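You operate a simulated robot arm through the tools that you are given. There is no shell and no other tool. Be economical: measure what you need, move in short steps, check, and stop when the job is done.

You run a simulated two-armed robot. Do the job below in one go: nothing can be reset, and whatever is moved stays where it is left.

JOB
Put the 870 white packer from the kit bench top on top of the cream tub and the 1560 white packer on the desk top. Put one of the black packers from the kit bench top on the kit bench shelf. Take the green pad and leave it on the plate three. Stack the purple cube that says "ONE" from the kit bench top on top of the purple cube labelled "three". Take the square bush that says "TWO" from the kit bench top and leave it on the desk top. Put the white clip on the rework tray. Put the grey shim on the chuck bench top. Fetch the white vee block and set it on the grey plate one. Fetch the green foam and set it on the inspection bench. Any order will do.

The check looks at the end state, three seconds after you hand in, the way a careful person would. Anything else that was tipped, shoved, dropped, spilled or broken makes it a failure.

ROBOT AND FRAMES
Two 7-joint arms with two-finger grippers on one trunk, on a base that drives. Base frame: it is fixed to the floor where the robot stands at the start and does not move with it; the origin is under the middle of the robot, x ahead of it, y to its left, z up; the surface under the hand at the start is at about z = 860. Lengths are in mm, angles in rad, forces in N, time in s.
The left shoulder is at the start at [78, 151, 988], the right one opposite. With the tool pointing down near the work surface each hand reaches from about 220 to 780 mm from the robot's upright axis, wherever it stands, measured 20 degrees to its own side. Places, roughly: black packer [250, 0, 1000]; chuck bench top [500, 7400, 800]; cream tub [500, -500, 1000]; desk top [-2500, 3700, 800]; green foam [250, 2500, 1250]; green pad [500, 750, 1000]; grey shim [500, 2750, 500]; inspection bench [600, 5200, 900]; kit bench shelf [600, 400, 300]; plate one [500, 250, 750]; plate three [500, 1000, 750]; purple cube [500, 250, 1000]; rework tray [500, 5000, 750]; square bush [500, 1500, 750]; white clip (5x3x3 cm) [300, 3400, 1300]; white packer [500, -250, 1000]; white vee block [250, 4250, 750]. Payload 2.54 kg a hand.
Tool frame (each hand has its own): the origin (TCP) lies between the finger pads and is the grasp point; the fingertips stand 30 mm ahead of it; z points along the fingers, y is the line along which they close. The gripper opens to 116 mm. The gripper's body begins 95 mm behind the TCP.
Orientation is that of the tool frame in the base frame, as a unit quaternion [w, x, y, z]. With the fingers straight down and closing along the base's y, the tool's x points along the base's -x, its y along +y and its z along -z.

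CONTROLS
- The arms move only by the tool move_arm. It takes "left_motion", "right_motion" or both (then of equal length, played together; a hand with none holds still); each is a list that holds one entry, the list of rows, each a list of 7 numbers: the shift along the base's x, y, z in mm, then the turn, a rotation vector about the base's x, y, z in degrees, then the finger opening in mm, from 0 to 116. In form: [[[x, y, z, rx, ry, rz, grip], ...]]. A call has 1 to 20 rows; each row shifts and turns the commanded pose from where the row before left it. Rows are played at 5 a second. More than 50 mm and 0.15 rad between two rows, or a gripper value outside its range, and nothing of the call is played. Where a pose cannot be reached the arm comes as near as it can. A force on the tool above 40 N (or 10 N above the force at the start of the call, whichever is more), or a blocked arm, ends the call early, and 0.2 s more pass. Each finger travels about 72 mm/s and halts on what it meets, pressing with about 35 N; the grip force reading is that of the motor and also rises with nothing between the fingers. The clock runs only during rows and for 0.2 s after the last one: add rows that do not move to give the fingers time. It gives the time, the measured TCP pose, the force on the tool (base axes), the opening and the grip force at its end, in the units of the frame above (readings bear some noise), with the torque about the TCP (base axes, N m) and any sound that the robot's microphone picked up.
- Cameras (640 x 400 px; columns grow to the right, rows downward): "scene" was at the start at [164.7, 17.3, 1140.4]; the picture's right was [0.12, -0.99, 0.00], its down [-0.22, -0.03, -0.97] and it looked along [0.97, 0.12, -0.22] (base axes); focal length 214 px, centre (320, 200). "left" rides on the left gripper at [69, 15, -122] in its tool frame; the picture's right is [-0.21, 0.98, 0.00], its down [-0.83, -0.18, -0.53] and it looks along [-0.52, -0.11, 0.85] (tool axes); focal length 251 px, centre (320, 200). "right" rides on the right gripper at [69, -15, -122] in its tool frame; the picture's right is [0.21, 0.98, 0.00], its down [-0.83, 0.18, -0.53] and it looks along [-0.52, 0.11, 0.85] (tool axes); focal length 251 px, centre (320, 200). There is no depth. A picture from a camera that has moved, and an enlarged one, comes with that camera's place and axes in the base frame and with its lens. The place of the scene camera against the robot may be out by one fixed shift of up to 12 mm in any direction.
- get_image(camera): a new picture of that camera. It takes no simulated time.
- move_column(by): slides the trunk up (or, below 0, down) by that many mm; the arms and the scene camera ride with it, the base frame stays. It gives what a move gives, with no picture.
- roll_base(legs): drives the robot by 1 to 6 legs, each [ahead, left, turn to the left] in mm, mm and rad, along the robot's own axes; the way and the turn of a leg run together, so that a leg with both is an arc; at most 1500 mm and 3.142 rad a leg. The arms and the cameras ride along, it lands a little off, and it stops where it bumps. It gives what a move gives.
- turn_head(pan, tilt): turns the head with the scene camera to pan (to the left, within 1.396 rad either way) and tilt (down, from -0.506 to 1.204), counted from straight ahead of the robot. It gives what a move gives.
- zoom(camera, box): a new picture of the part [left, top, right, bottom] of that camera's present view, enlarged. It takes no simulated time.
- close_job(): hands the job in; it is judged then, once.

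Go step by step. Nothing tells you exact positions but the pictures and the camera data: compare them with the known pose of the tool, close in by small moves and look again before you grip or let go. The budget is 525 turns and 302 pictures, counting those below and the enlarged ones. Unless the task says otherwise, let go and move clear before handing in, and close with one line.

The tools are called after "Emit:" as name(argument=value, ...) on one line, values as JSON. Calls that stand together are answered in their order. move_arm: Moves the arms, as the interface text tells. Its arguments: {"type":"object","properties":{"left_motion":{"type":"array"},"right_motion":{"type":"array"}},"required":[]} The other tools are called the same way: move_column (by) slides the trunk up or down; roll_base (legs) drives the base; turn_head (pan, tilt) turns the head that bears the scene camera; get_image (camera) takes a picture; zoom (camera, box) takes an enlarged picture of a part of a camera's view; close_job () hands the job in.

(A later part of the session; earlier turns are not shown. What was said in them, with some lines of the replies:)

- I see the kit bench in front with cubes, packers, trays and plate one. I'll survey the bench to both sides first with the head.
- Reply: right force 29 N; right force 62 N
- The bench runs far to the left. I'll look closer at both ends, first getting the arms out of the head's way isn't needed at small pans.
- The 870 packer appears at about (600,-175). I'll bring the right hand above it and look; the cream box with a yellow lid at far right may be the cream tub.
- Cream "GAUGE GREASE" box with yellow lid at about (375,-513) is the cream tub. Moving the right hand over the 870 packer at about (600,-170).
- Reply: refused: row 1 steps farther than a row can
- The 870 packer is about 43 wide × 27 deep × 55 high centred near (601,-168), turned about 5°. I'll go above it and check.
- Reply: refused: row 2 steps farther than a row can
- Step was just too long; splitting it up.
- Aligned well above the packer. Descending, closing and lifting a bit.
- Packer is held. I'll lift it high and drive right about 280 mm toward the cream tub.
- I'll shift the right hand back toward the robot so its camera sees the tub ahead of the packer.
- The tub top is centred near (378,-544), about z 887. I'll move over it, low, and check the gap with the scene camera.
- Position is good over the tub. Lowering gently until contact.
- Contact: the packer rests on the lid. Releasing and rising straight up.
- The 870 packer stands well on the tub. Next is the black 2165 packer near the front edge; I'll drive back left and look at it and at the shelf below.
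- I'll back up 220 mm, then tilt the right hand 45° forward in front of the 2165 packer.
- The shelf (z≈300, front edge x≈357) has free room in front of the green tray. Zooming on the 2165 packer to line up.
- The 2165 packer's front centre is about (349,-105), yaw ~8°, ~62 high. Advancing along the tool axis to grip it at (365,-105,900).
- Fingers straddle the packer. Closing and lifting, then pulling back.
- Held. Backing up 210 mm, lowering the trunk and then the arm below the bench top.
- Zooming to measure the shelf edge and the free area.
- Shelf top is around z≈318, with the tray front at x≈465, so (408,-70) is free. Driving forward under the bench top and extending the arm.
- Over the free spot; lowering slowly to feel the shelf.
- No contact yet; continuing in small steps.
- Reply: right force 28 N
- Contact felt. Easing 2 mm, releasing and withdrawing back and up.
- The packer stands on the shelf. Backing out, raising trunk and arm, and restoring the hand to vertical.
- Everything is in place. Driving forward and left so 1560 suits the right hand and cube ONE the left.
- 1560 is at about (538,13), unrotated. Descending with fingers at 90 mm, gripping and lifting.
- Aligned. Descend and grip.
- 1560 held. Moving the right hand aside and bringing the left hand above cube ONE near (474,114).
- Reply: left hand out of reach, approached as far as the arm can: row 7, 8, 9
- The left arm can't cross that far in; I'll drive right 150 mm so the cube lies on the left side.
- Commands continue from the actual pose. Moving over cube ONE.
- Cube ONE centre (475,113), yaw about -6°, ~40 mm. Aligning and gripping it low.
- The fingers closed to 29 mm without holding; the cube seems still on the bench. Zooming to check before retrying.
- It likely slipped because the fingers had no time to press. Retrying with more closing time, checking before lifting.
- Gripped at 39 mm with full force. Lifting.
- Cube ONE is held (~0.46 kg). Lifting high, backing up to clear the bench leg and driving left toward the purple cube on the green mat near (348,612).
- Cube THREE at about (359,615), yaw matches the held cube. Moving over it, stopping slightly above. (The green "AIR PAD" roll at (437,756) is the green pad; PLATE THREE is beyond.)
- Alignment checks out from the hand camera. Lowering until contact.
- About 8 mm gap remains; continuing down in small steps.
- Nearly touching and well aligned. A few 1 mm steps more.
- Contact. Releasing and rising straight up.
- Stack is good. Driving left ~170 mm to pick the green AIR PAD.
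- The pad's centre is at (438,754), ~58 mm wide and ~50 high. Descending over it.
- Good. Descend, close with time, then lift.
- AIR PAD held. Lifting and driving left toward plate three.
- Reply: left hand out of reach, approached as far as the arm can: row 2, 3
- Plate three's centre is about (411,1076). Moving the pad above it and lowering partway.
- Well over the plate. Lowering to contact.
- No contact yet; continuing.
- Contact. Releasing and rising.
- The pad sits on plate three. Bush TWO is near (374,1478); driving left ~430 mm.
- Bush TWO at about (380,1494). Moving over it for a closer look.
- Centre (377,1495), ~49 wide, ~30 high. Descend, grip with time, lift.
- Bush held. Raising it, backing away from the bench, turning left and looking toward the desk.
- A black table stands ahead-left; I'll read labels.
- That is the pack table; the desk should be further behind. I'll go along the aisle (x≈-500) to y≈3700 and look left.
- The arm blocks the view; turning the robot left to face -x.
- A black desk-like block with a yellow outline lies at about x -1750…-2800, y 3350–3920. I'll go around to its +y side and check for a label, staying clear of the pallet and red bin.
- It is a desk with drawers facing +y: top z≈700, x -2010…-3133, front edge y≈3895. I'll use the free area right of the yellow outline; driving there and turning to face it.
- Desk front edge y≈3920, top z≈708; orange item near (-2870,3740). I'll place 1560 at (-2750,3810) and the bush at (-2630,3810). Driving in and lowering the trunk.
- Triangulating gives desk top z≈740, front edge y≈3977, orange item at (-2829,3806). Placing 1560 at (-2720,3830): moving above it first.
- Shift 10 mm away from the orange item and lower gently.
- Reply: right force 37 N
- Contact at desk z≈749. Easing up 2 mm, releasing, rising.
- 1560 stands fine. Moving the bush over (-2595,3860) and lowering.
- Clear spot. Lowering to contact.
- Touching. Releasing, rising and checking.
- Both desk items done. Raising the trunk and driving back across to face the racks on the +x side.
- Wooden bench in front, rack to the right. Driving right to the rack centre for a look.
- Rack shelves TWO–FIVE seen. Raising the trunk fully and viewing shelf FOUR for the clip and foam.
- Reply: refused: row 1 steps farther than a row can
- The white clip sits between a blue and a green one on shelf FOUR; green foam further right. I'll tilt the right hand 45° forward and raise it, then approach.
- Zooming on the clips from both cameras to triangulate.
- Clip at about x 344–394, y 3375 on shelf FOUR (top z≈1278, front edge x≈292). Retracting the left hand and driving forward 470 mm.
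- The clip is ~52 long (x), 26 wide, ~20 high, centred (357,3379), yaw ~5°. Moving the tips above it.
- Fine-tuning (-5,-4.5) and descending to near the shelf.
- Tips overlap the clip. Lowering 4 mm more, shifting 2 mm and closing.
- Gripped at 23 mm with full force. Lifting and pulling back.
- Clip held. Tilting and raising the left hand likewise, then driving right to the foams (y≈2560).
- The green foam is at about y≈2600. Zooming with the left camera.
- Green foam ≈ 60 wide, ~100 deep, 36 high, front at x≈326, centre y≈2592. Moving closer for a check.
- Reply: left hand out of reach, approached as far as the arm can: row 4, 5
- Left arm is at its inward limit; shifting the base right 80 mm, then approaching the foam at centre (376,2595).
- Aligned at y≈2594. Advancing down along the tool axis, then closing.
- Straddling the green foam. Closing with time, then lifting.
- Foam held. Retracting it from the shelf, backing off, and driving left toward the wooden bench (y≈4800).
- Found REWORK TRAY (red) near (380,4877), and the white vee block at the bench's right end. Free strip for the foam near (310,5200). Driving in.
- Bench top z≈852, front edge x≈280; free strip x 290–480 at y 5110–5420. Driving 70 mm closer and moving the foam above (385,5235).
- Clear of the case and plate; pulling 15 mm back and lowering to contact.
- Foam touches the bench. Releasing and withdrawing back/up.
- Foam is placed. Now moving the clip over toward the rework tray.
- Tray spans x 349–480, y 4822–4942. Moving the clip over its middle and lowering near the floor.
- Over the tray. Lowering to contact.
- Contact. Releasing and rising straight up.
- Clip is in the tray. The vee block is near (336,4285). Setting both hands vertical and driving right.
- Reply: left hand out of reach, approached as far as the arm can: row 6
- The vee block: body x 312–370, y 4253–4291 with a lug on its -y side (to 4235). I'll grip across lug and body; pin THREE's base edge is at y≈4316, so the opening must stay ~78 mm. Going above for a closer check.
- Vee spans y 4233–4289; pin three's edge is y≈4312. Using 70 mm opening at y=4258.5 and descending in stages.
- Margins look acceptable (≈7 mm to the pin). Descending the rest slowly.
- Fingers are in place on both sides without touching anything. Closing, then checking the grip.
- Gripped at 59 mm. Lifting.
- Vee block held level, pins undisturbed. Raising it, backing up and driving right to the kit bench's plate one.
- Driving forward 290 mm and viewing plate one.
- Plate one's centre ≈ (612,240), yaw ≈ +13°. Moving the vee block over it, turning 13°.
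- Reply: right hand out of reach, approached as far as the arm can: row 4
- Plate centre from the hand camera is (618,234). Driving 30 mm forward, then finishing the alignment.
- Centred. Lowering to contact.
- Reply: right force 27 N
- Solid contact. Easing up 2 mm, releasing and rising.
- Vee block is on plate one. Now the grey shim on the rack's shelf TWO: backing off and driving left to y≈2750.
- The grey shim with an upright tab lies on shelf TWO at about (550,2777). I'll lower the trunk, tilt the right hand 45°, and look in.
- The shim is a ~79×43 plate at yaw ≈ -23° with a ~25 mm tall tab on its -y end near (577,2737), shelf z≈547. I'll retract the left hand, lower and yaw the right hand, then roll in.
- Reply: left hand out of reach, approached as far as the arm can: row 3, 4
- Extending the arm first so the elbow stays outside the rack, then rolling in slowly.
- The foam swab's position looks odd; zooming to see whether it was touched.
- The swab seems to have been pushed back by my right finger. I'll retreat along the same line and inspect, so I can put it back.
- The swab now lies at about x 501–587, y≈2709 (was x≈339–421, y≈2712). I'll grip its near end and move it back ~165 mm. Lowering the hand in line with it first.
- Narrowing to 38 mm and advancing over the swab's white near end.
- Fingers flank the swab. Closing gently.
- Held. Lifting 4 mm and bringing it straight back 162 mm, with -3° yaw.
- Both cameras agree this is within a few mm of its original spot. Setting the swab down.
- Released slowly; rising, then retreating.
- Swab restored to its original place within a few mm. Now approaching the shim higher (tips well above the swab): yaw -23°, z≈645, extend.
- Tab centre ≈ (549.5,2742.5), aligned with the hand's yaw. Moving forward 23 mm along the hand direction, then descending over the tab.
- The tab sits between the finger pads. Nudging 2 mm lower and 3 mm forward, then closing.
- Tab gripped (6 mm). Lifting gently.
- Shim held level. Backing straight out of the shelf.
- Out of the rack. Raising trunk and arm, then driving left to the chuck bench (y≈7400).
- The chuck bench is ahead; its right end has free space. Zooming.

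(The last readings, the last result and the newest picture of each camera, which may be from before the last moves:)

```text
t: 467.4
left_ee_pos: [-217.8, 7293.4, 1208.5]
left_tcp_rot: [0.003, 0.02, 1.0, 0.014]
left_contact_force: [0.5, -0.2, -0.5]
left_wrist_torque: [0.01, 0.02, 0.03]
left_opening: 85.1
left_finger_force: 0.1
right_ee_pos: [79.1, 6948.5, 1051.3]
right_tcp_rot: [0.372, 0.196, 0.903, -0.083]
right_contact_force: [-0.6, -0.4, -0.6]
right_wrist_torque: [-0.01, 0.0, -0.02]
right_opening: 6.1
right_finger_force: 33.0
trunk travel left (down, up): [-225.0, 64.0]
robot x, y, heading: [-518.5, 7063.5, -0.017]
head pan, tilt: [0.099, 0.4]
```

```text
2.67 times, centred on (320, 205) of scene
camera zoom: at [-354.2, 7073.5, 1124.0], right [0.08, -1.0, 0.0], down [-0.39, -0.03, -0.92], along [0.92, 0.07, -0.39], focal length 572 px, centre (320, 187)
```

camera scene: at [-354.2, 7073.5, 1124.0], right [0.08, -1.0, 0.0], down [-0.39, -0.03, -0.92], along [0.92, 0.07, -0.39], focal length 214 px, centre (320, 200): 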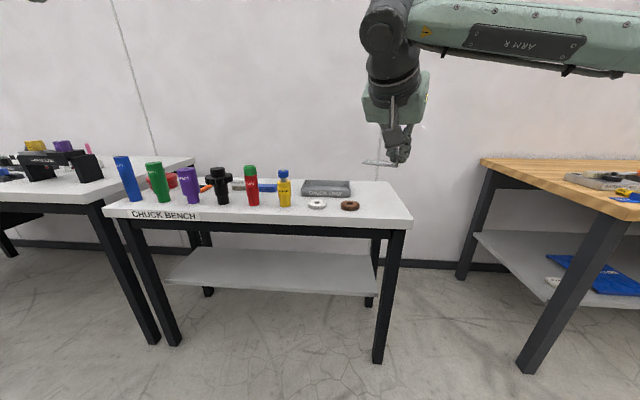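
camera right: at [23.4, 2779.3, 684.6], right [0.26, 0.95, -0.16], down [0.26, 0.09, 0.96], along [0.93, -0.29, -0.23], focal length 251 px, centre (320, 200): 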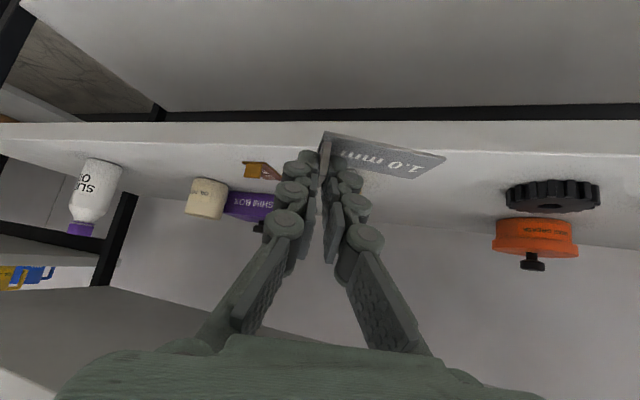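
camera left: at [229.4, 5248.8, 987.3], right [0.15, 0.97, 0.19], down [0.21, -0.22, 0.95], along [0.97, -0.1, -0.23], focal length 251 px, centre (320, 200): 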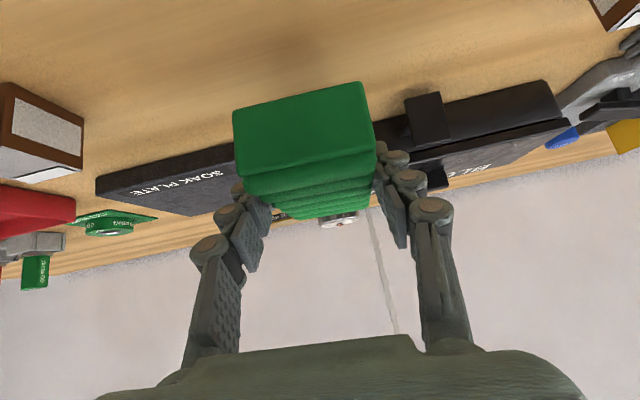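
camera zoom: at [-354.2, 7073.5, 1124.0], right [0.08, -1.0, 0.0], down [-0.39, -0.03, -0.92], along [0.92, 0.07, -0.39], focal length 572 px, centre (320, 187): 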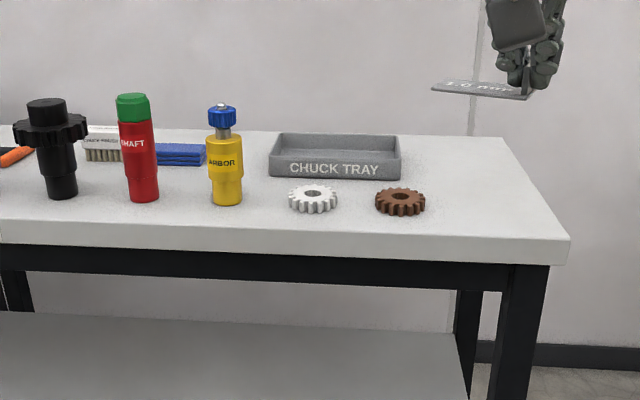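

Bench top z≈790, right end free around (430,6905). Driving there and correcting the heading.

Emit:
roll_base(legs=[[0, -85, 0.017], [310, 0, 0]])

Emit:
turn_head(pan=-0.15, tilt=0.6)

Emit:
get_image(camera="scene")

Emit:
get_image(camera="right")

```text
t: 470.6
left_ee_pos: [82.9, 7215.7, 1209.3]
left_tcp_rot: [0.003, 0.008, 1.0, 0.013]
left_contact_force: [-0.6, -0.4, -0.6]
left_wrist_torque: [-0.02, 0.03, 0.02]
left_opening: 85.4
left_finger_force: 0.1
right_ee_pos: [389.4, 6877.1, 1050.8]
right_tcp_rot: [0.375, 0.187, 0.905, -0.08]
right_contact_force: [-0.4, 0.3, -1.2]
right_wrist_torque: [-0.03, 0.06, 0.0]
right_opening: 6.3
right_finger_force: 32.8
trunk travel left (down, up): [-225.0, 64.0]
robot x, y, heading: [-213.8, 6977.1, 0.003]
head pan, tilt: [0.099, 0.4]
```

```text
t: 471.4
left_ee_pos: [82.1, 7215.5, 1208.1]
left_tcp_rot: [0.003, 0.009, 1.0, 0.014]
left_contact_force: [0.5, 0.3, -0.1]
left_wrist_torque: [0.02, -0.03, 0.0]
left_opening: 85.1
left_finger_force: 0.1
right_ee_pos: [387.2, 6876.2, 1051.8]
right_tcp_rot: [0.375, 0.187, 0.905, -0.08]
right_contact_force: [0.8, -0.9, -1.2]
right_wrist_torque: [0.02, 0.03, -0.02]
right_opening: 6.0
right_finger_force: 32.7
trunk travel left (down, up): [-225.0, 64.0]
robot x, y, heading: [-214.3, 6976.1, 0.006]
head pan, tilt: [-0.15, 0.6]
```

```text
97 pictures are left
camera scene: at [-53.4, 6969.7, 1105.8], right [-0.15, -0.99, 0.0], down [-0.56, 0.08, -0.83], along [0.82, -0.12, -0.56], focal length 214 px, centre (320, 200)
```

scene: 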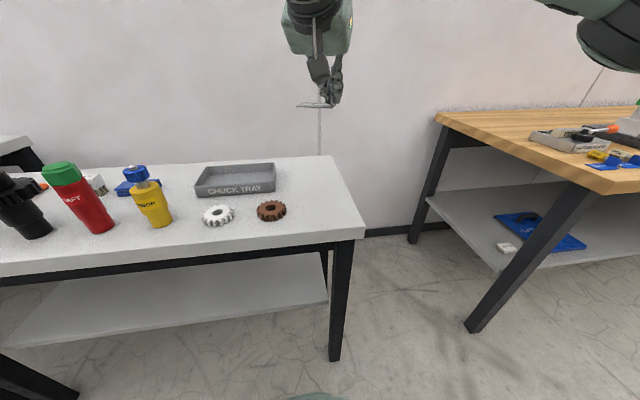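

```text
96 pictures are left
camera right: at [257.6, 6916.3, 1089.4], right [0.25, 0.96, -0.16], down [0.26, 0.09, 0.96], along [0.93, -0.28, -0.23], focal length 251 px, centre (320, 200)
```

right: 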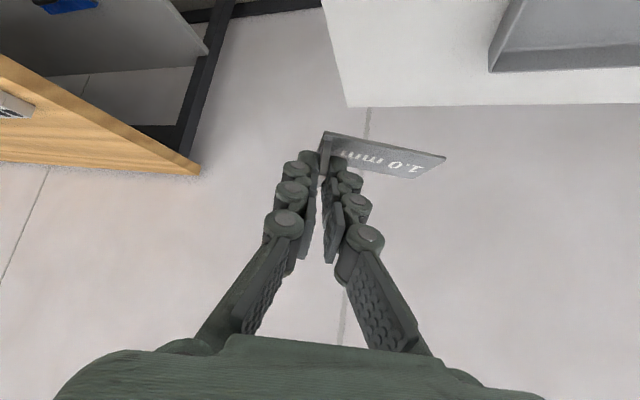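

Moving to (400,6895) and lowering toward the bench.

Emit:
move_arm(right_motion=[[[6, 9, -30, 0, 0, 0, 0], [6, 9, -40, 0, 0, 0, 0], [0, 0, -45, 0, 0, 0, 0], [0, 0, -45, 0, 0, 0, 0], [0, 0, -25, 0, 0, 0, 0], [0, 0, 0, 0, 0, 0, 0]]])

Emit:
get_image(camera="right")

Emit:
zoom(camera="scene", box=[220, 120, 420, 245])

```text
t: 472.8
left_ee_pos: [81.4, 7216.7, 1209.9]
left_tcp_rot: [0.003, 0.01, 1.0, 0.014]
left_contact_force: [-0.1, 0.3, -0.6]
left_wrist_torque: [-0.02, 0.01, 0.01]
left_opening: 84.8
left_finger_force: 0.1
right_ee_pos: [401.1, 6894.1, 865.4]
right_tcp_rot: [0.375, 0.187, 0.905, -0.08]
right_contact_force: [-0.7, 0.4, 0.2]
right_wrist_torque: [-0.02, 0.05, -0.04]
right_opening: 6.1
right_finger_force: 32.9
trunk travel left (down, up): [-225.0, 64.0]
robot x, y, heading: [-214.2, 6975.8, 0.001]
head pan, tilt: [-0.15, 0.6]
```

```text
95 pictures are left
camera right: at [270.8, 6933.8, 903.6], right [0.25, 0.96, -0.16], down [0.26, 0.09, 0.96], along [0.93, -0.28, -0.23], focal length 251 px, centre (320, 200)
```

right: 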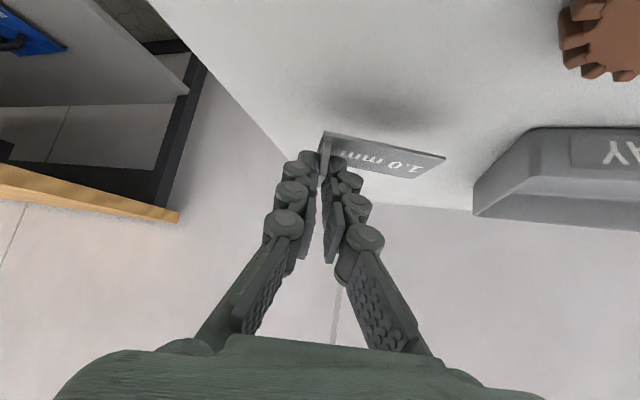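

```text
3.20 times, centred on (320, 182) of scene
camera zoom: at [-53.5, 6969.6, 1105.8], right [-0.15, -0.99, 0.0], down [-0.56, 0.08, -0.83], along [0.82, -0.12, -0.56], focal length 686 px, centre (320, 256)
```

zoom: 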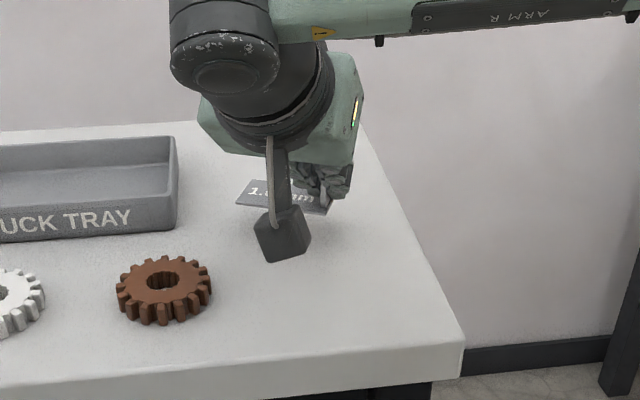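

Clear area. Lowering to contact.

Emit:
move_arm(right_motion=[[[0, 0, -8, 0, 0, 0, 0], [0, 0, -6, 0, 0, 0, 0], [0, 0, -4, 0, 0, 0, 0], [0, 0, -3, 0, 0, 0, 0], [0, 0, -3, 0, 0, 0, 0]]])

Emit:
zoom(camera="right", box=[240, 90, 480, 240])

```text
t: 473.9
left_ee_pos: [82.8, 7214.7, 1209.8]
left_tcp_rot: [0.003, 0.01, 1.0, 0.014]
left_contact_force: [0.4, -0.1, -0.1]
left_wrist_torque: [0.01, -0.02, 0.01]
left_opening: 85.1
left_finger_force: 0.2
right_ee_pos: [400.3, 6894.8, 841.8]
right_tcp_rot: [0.375, 0.187, 0.904, -0.08]
right_contact_force: [0.6, -0.7, -1.6]
right_wrist_torque: [-0.01, 0.03, -0.01]
right_opening: 6.0
right_finger_force: 32.9
trunk travel left (down, up): [-225.0, 64.0]
robot x, y, heading: [-209.9, 6975.8, 0.005]
head pan, tilt: [-0.15, 0.6]
```

```text
2.67 times, centred on (360, 165) of right
camera zoom: at [269.5, 6934.7, 880.4], right [0.25, 0.96, -0.16], down [0.26, 0.09, 0.96], along [0.93, -0.28, -0.23], focal length 670 px, centre (213, 293)
```

zoom: 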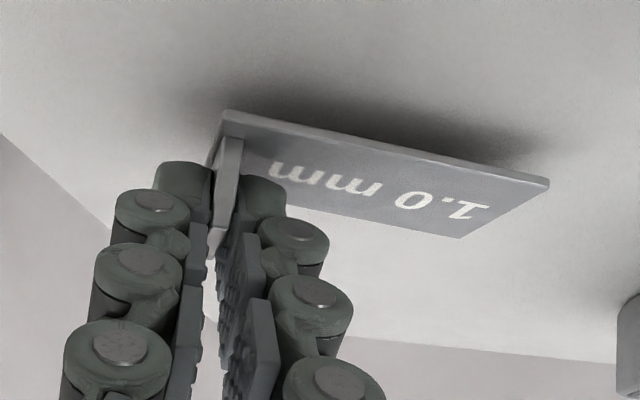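

Still hovering slightly; continuing with small steps.

Emit:
move_arm(right_motion=[[[0, 0, -3, 0, 0, 0, 0], [0, 0, -2, 0, 0, 0, 0], [0, 0, -2, 0, 0, 0, 0]]])

Emit:
zoom(camera="right", box=[240, 90, 480, 240])

```text
t: 474.8
left_ee_pos: [81.2, 7215.2, 1208.6]
left_tcp_rot: [0.002, 0.01, 1.0, 0.014]
left_contact_force: [0.5, 0.0, 1.4]
left_wrist_torque: [-0.02, -0.01, -0.01]
left_opening: 85.2
left_finger_force: 0.0
right_ee_pos: [399.2, 6894.6, 835.8]
right_tcp_rot: [0.376, 0.186, 0.904, -0.081]
right_contact_force: [-0.8, 0.2, -1.5]
right_wrist_torque: [-0.04, 0.04, -0.01]
right_opening: 6.1
right_finger_force: 33.0
trunk travel left (down, up): [-225.0, 64.0]
robot x, y, heading: [-207.9, 6976.2, 0.007]
head pan, tilt: [-0.15, 0.6]
```

```text
2.67 times, centred on (360, 165) of right
camera zoom: at [269.4, 6934.3, 873.7], right [0.25, 0.96, -0.16], down [0.26, 0.09, 0.96], along [0.93, -0.28, -0.23], focal length 670 px, centre (213, 293)
```

zoom: 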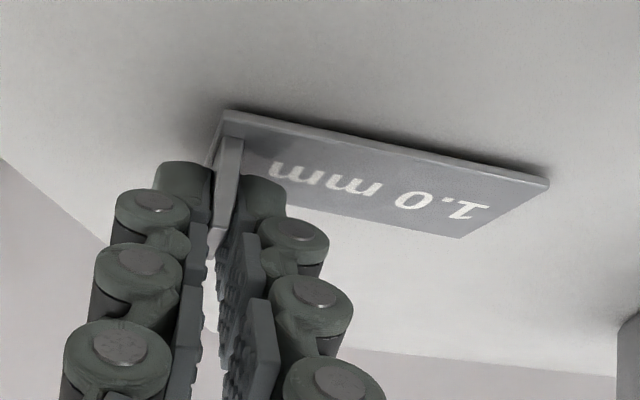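

Shadow is closing up; a few more small steps.

Emit:
move_arm(right_motion=[[[0, 0, -1.5, 0, 0, 0, 0], [0, 0, -1.5, 0, 0, 0, 0]]])

Emit:
move_arm(right_motion=[[[0, 0, -1.5, 0, 0, 0, 0]]])

```text
t: 475.4
left_ee_pos: [82.6, 7216.8, 1209.9]
left_tcp_rot: [0.004, 0.01, 1.0, 0.014]
left_contact_force: [-0.2, -0.3, 0.4]
left_wrist_torque: [-0.03, -0.02, 0.02]
left_opening: 84.9
left_finger_force: 0.0
right_ee_pos: [400.1, 6894.0, 832.9]
right_tcp_rot: [0.375, 0.187, 0.904, -0.081]
right_contact_force: [1.1, -1.0, 1.9]
right_wrist_torque: [0.01, -0.05, -0.02]
right_opening: 6.0
right_finger_force: 33.2
trunk travel left (down, up): [-225.0, 64.0]
robot x, y, heading: [-212.1, 6974.2, 0.007]
head pan, tilt: [-0.15, 0.6]
```

```text
t: 475.8
left_ee_pos: [80.4, 7216.1, 1209.5]
left_tcp_rot: [0.004, 0.01, 1.0, 0.014]
left_contact_force: [0.5, 0.3, -0.2]
left_wrist_torque: [0.03, -0.01, 0.0]
left_opening: 84.8
left_finger_force: 0.0
right_ee_pos: [400.1, 6893.0, 832.0]
right_tcp_rot: [0.377, 0.187, 0.904, -0.079]
right_contact_force: [-0.3, -0.6, 7.6]
right_wrist_torque: [0.06, 0.03, -0.07]
right_opening: 6.3
right_finger_force: 32.8
trunk travel left (down, up): [-225.0, 64.0]
robot x, y, heading: [-215.9, 6976.8, 0.006]
head pan, tilt: [-0.15, 0.6]
```

Contact. Opening and rising straight up.

Emit:
move_arm(right_motion=[[[0, 0, 0, 0, 0, 0, 20], [0, 0, 0, 0, 0, 0, 40], [0, 0, 0, 0, 0, 0, 40], [0, 0, 20, 0, 0, 0, 40], [0, 0, 40, 0, 0, 0, 40], [0, 0, 45, 0, 0, 0, 40], [-20, 0, 40, 0, 0, 0, 40], [-30, 0, 30, 0, 0, 0, 40]]])

Emit:
get_image(camera="scene")

Emit:
zoom(camera="scene", box=[220, 140, 420, 265])

```text
t: 477.6
left_ee_pos: [82.0, 7215.3, 1209.8]
left_tcp_rot: [0.003, 0.01, 1.0, 0.013]
left_contact_force: [-0.6, -0.1, 0.9]
left_wrist_torque: [-0.02, -0.01, 0.03]
left_opening: 84.9
left_finger_force: 0.1
right_ee_pos: [347.8, 6895.0, 1006.3]
right_tcp_rot: [0.375, 0.187, 0.905, -0.081]
right_contact_force: [-1.0, -0.4, -0.1]
right_wrist_torque: [-0.02, 0.02, -0.01]
right_opening: 40.4
right_finger_force: 0.1
trunk travel left (down, up): [-225.0, 64.0]
robot x, y, heading: [-212.3, 6975.5, 0.005]
head pan, tilt: [-0.15, 0.6]
```

```text
91 pictures are left
camera scene: at [-53.9, 6969.7, 1105.8], right [-0.15, -0.99, 0.0], down [-0.56, 0.08, -0.83], along [0.82, -0.12, -0.56], focal length 214 px, centre (320, 200)
```

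scene: 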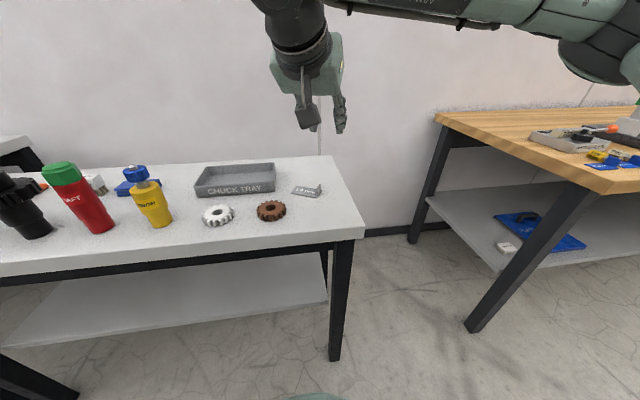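

```text
3.20 times, centred on (320, 202) of scene
camera zoom: at [-53.9, 6969.7, 1105.8], right [-0.15, -0.99, 0.0], down [-0.56, 0.08, -0.83], along [0.82, -0.12, -0.56], focal length 686 px, centre (320, 192)
```

zoom: 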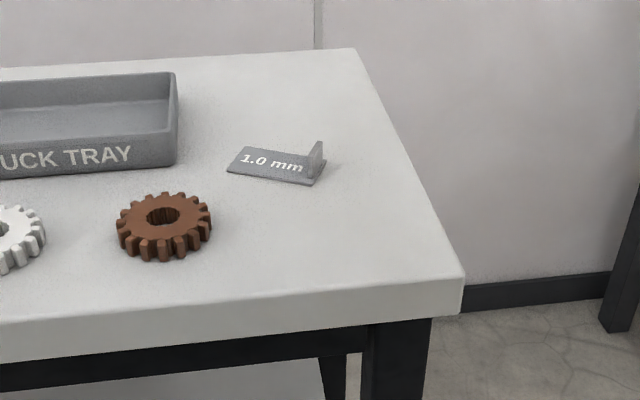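

All placements done; backing the robot clear before handing in.

Emit:
roll_base(legs=[[-300, 0, 0]])

Emit:
close_job()

```text
t: 479.6
left_ee_pos: [-215.2, 7214.2, 1208.5]
left_tcp_rot: [0.003, 0.008, 1.0, 0.013]
left_contact_force: [0.5, 0.8, -0.4]
left_wrist_torque: [0.0, 0.02, 0.0]
left_opening: 85.0
left_finger_force: 0.1
right_ee_pos: [54.5, 6895.2, 1005.6]
right_tcp_rot: [0.376, 0.186, 0.904, -0.08]
right_contact_force: [0.5, 0.3, 0.6]
right_wrist_torque: [0.0, -0.03, 0.04]
right_opening: 40.0
right_finger_force: 0.1
trunk travel left (down, up): [-225.0, 64.0]
robot x, y, heading: [-508.2, 6975.1, 0.003]
head pan, tilt: [-0.15, 0.6]
```

```text
The job is handed in.
```

All ten items were put where you asked and the job is handed in, but I knocked the yellow foam swab on shelf TWO about 16 cm back while reaching for the shim; I set it back within a few mm of where it was, turned about 2°, which the check may still count against us.
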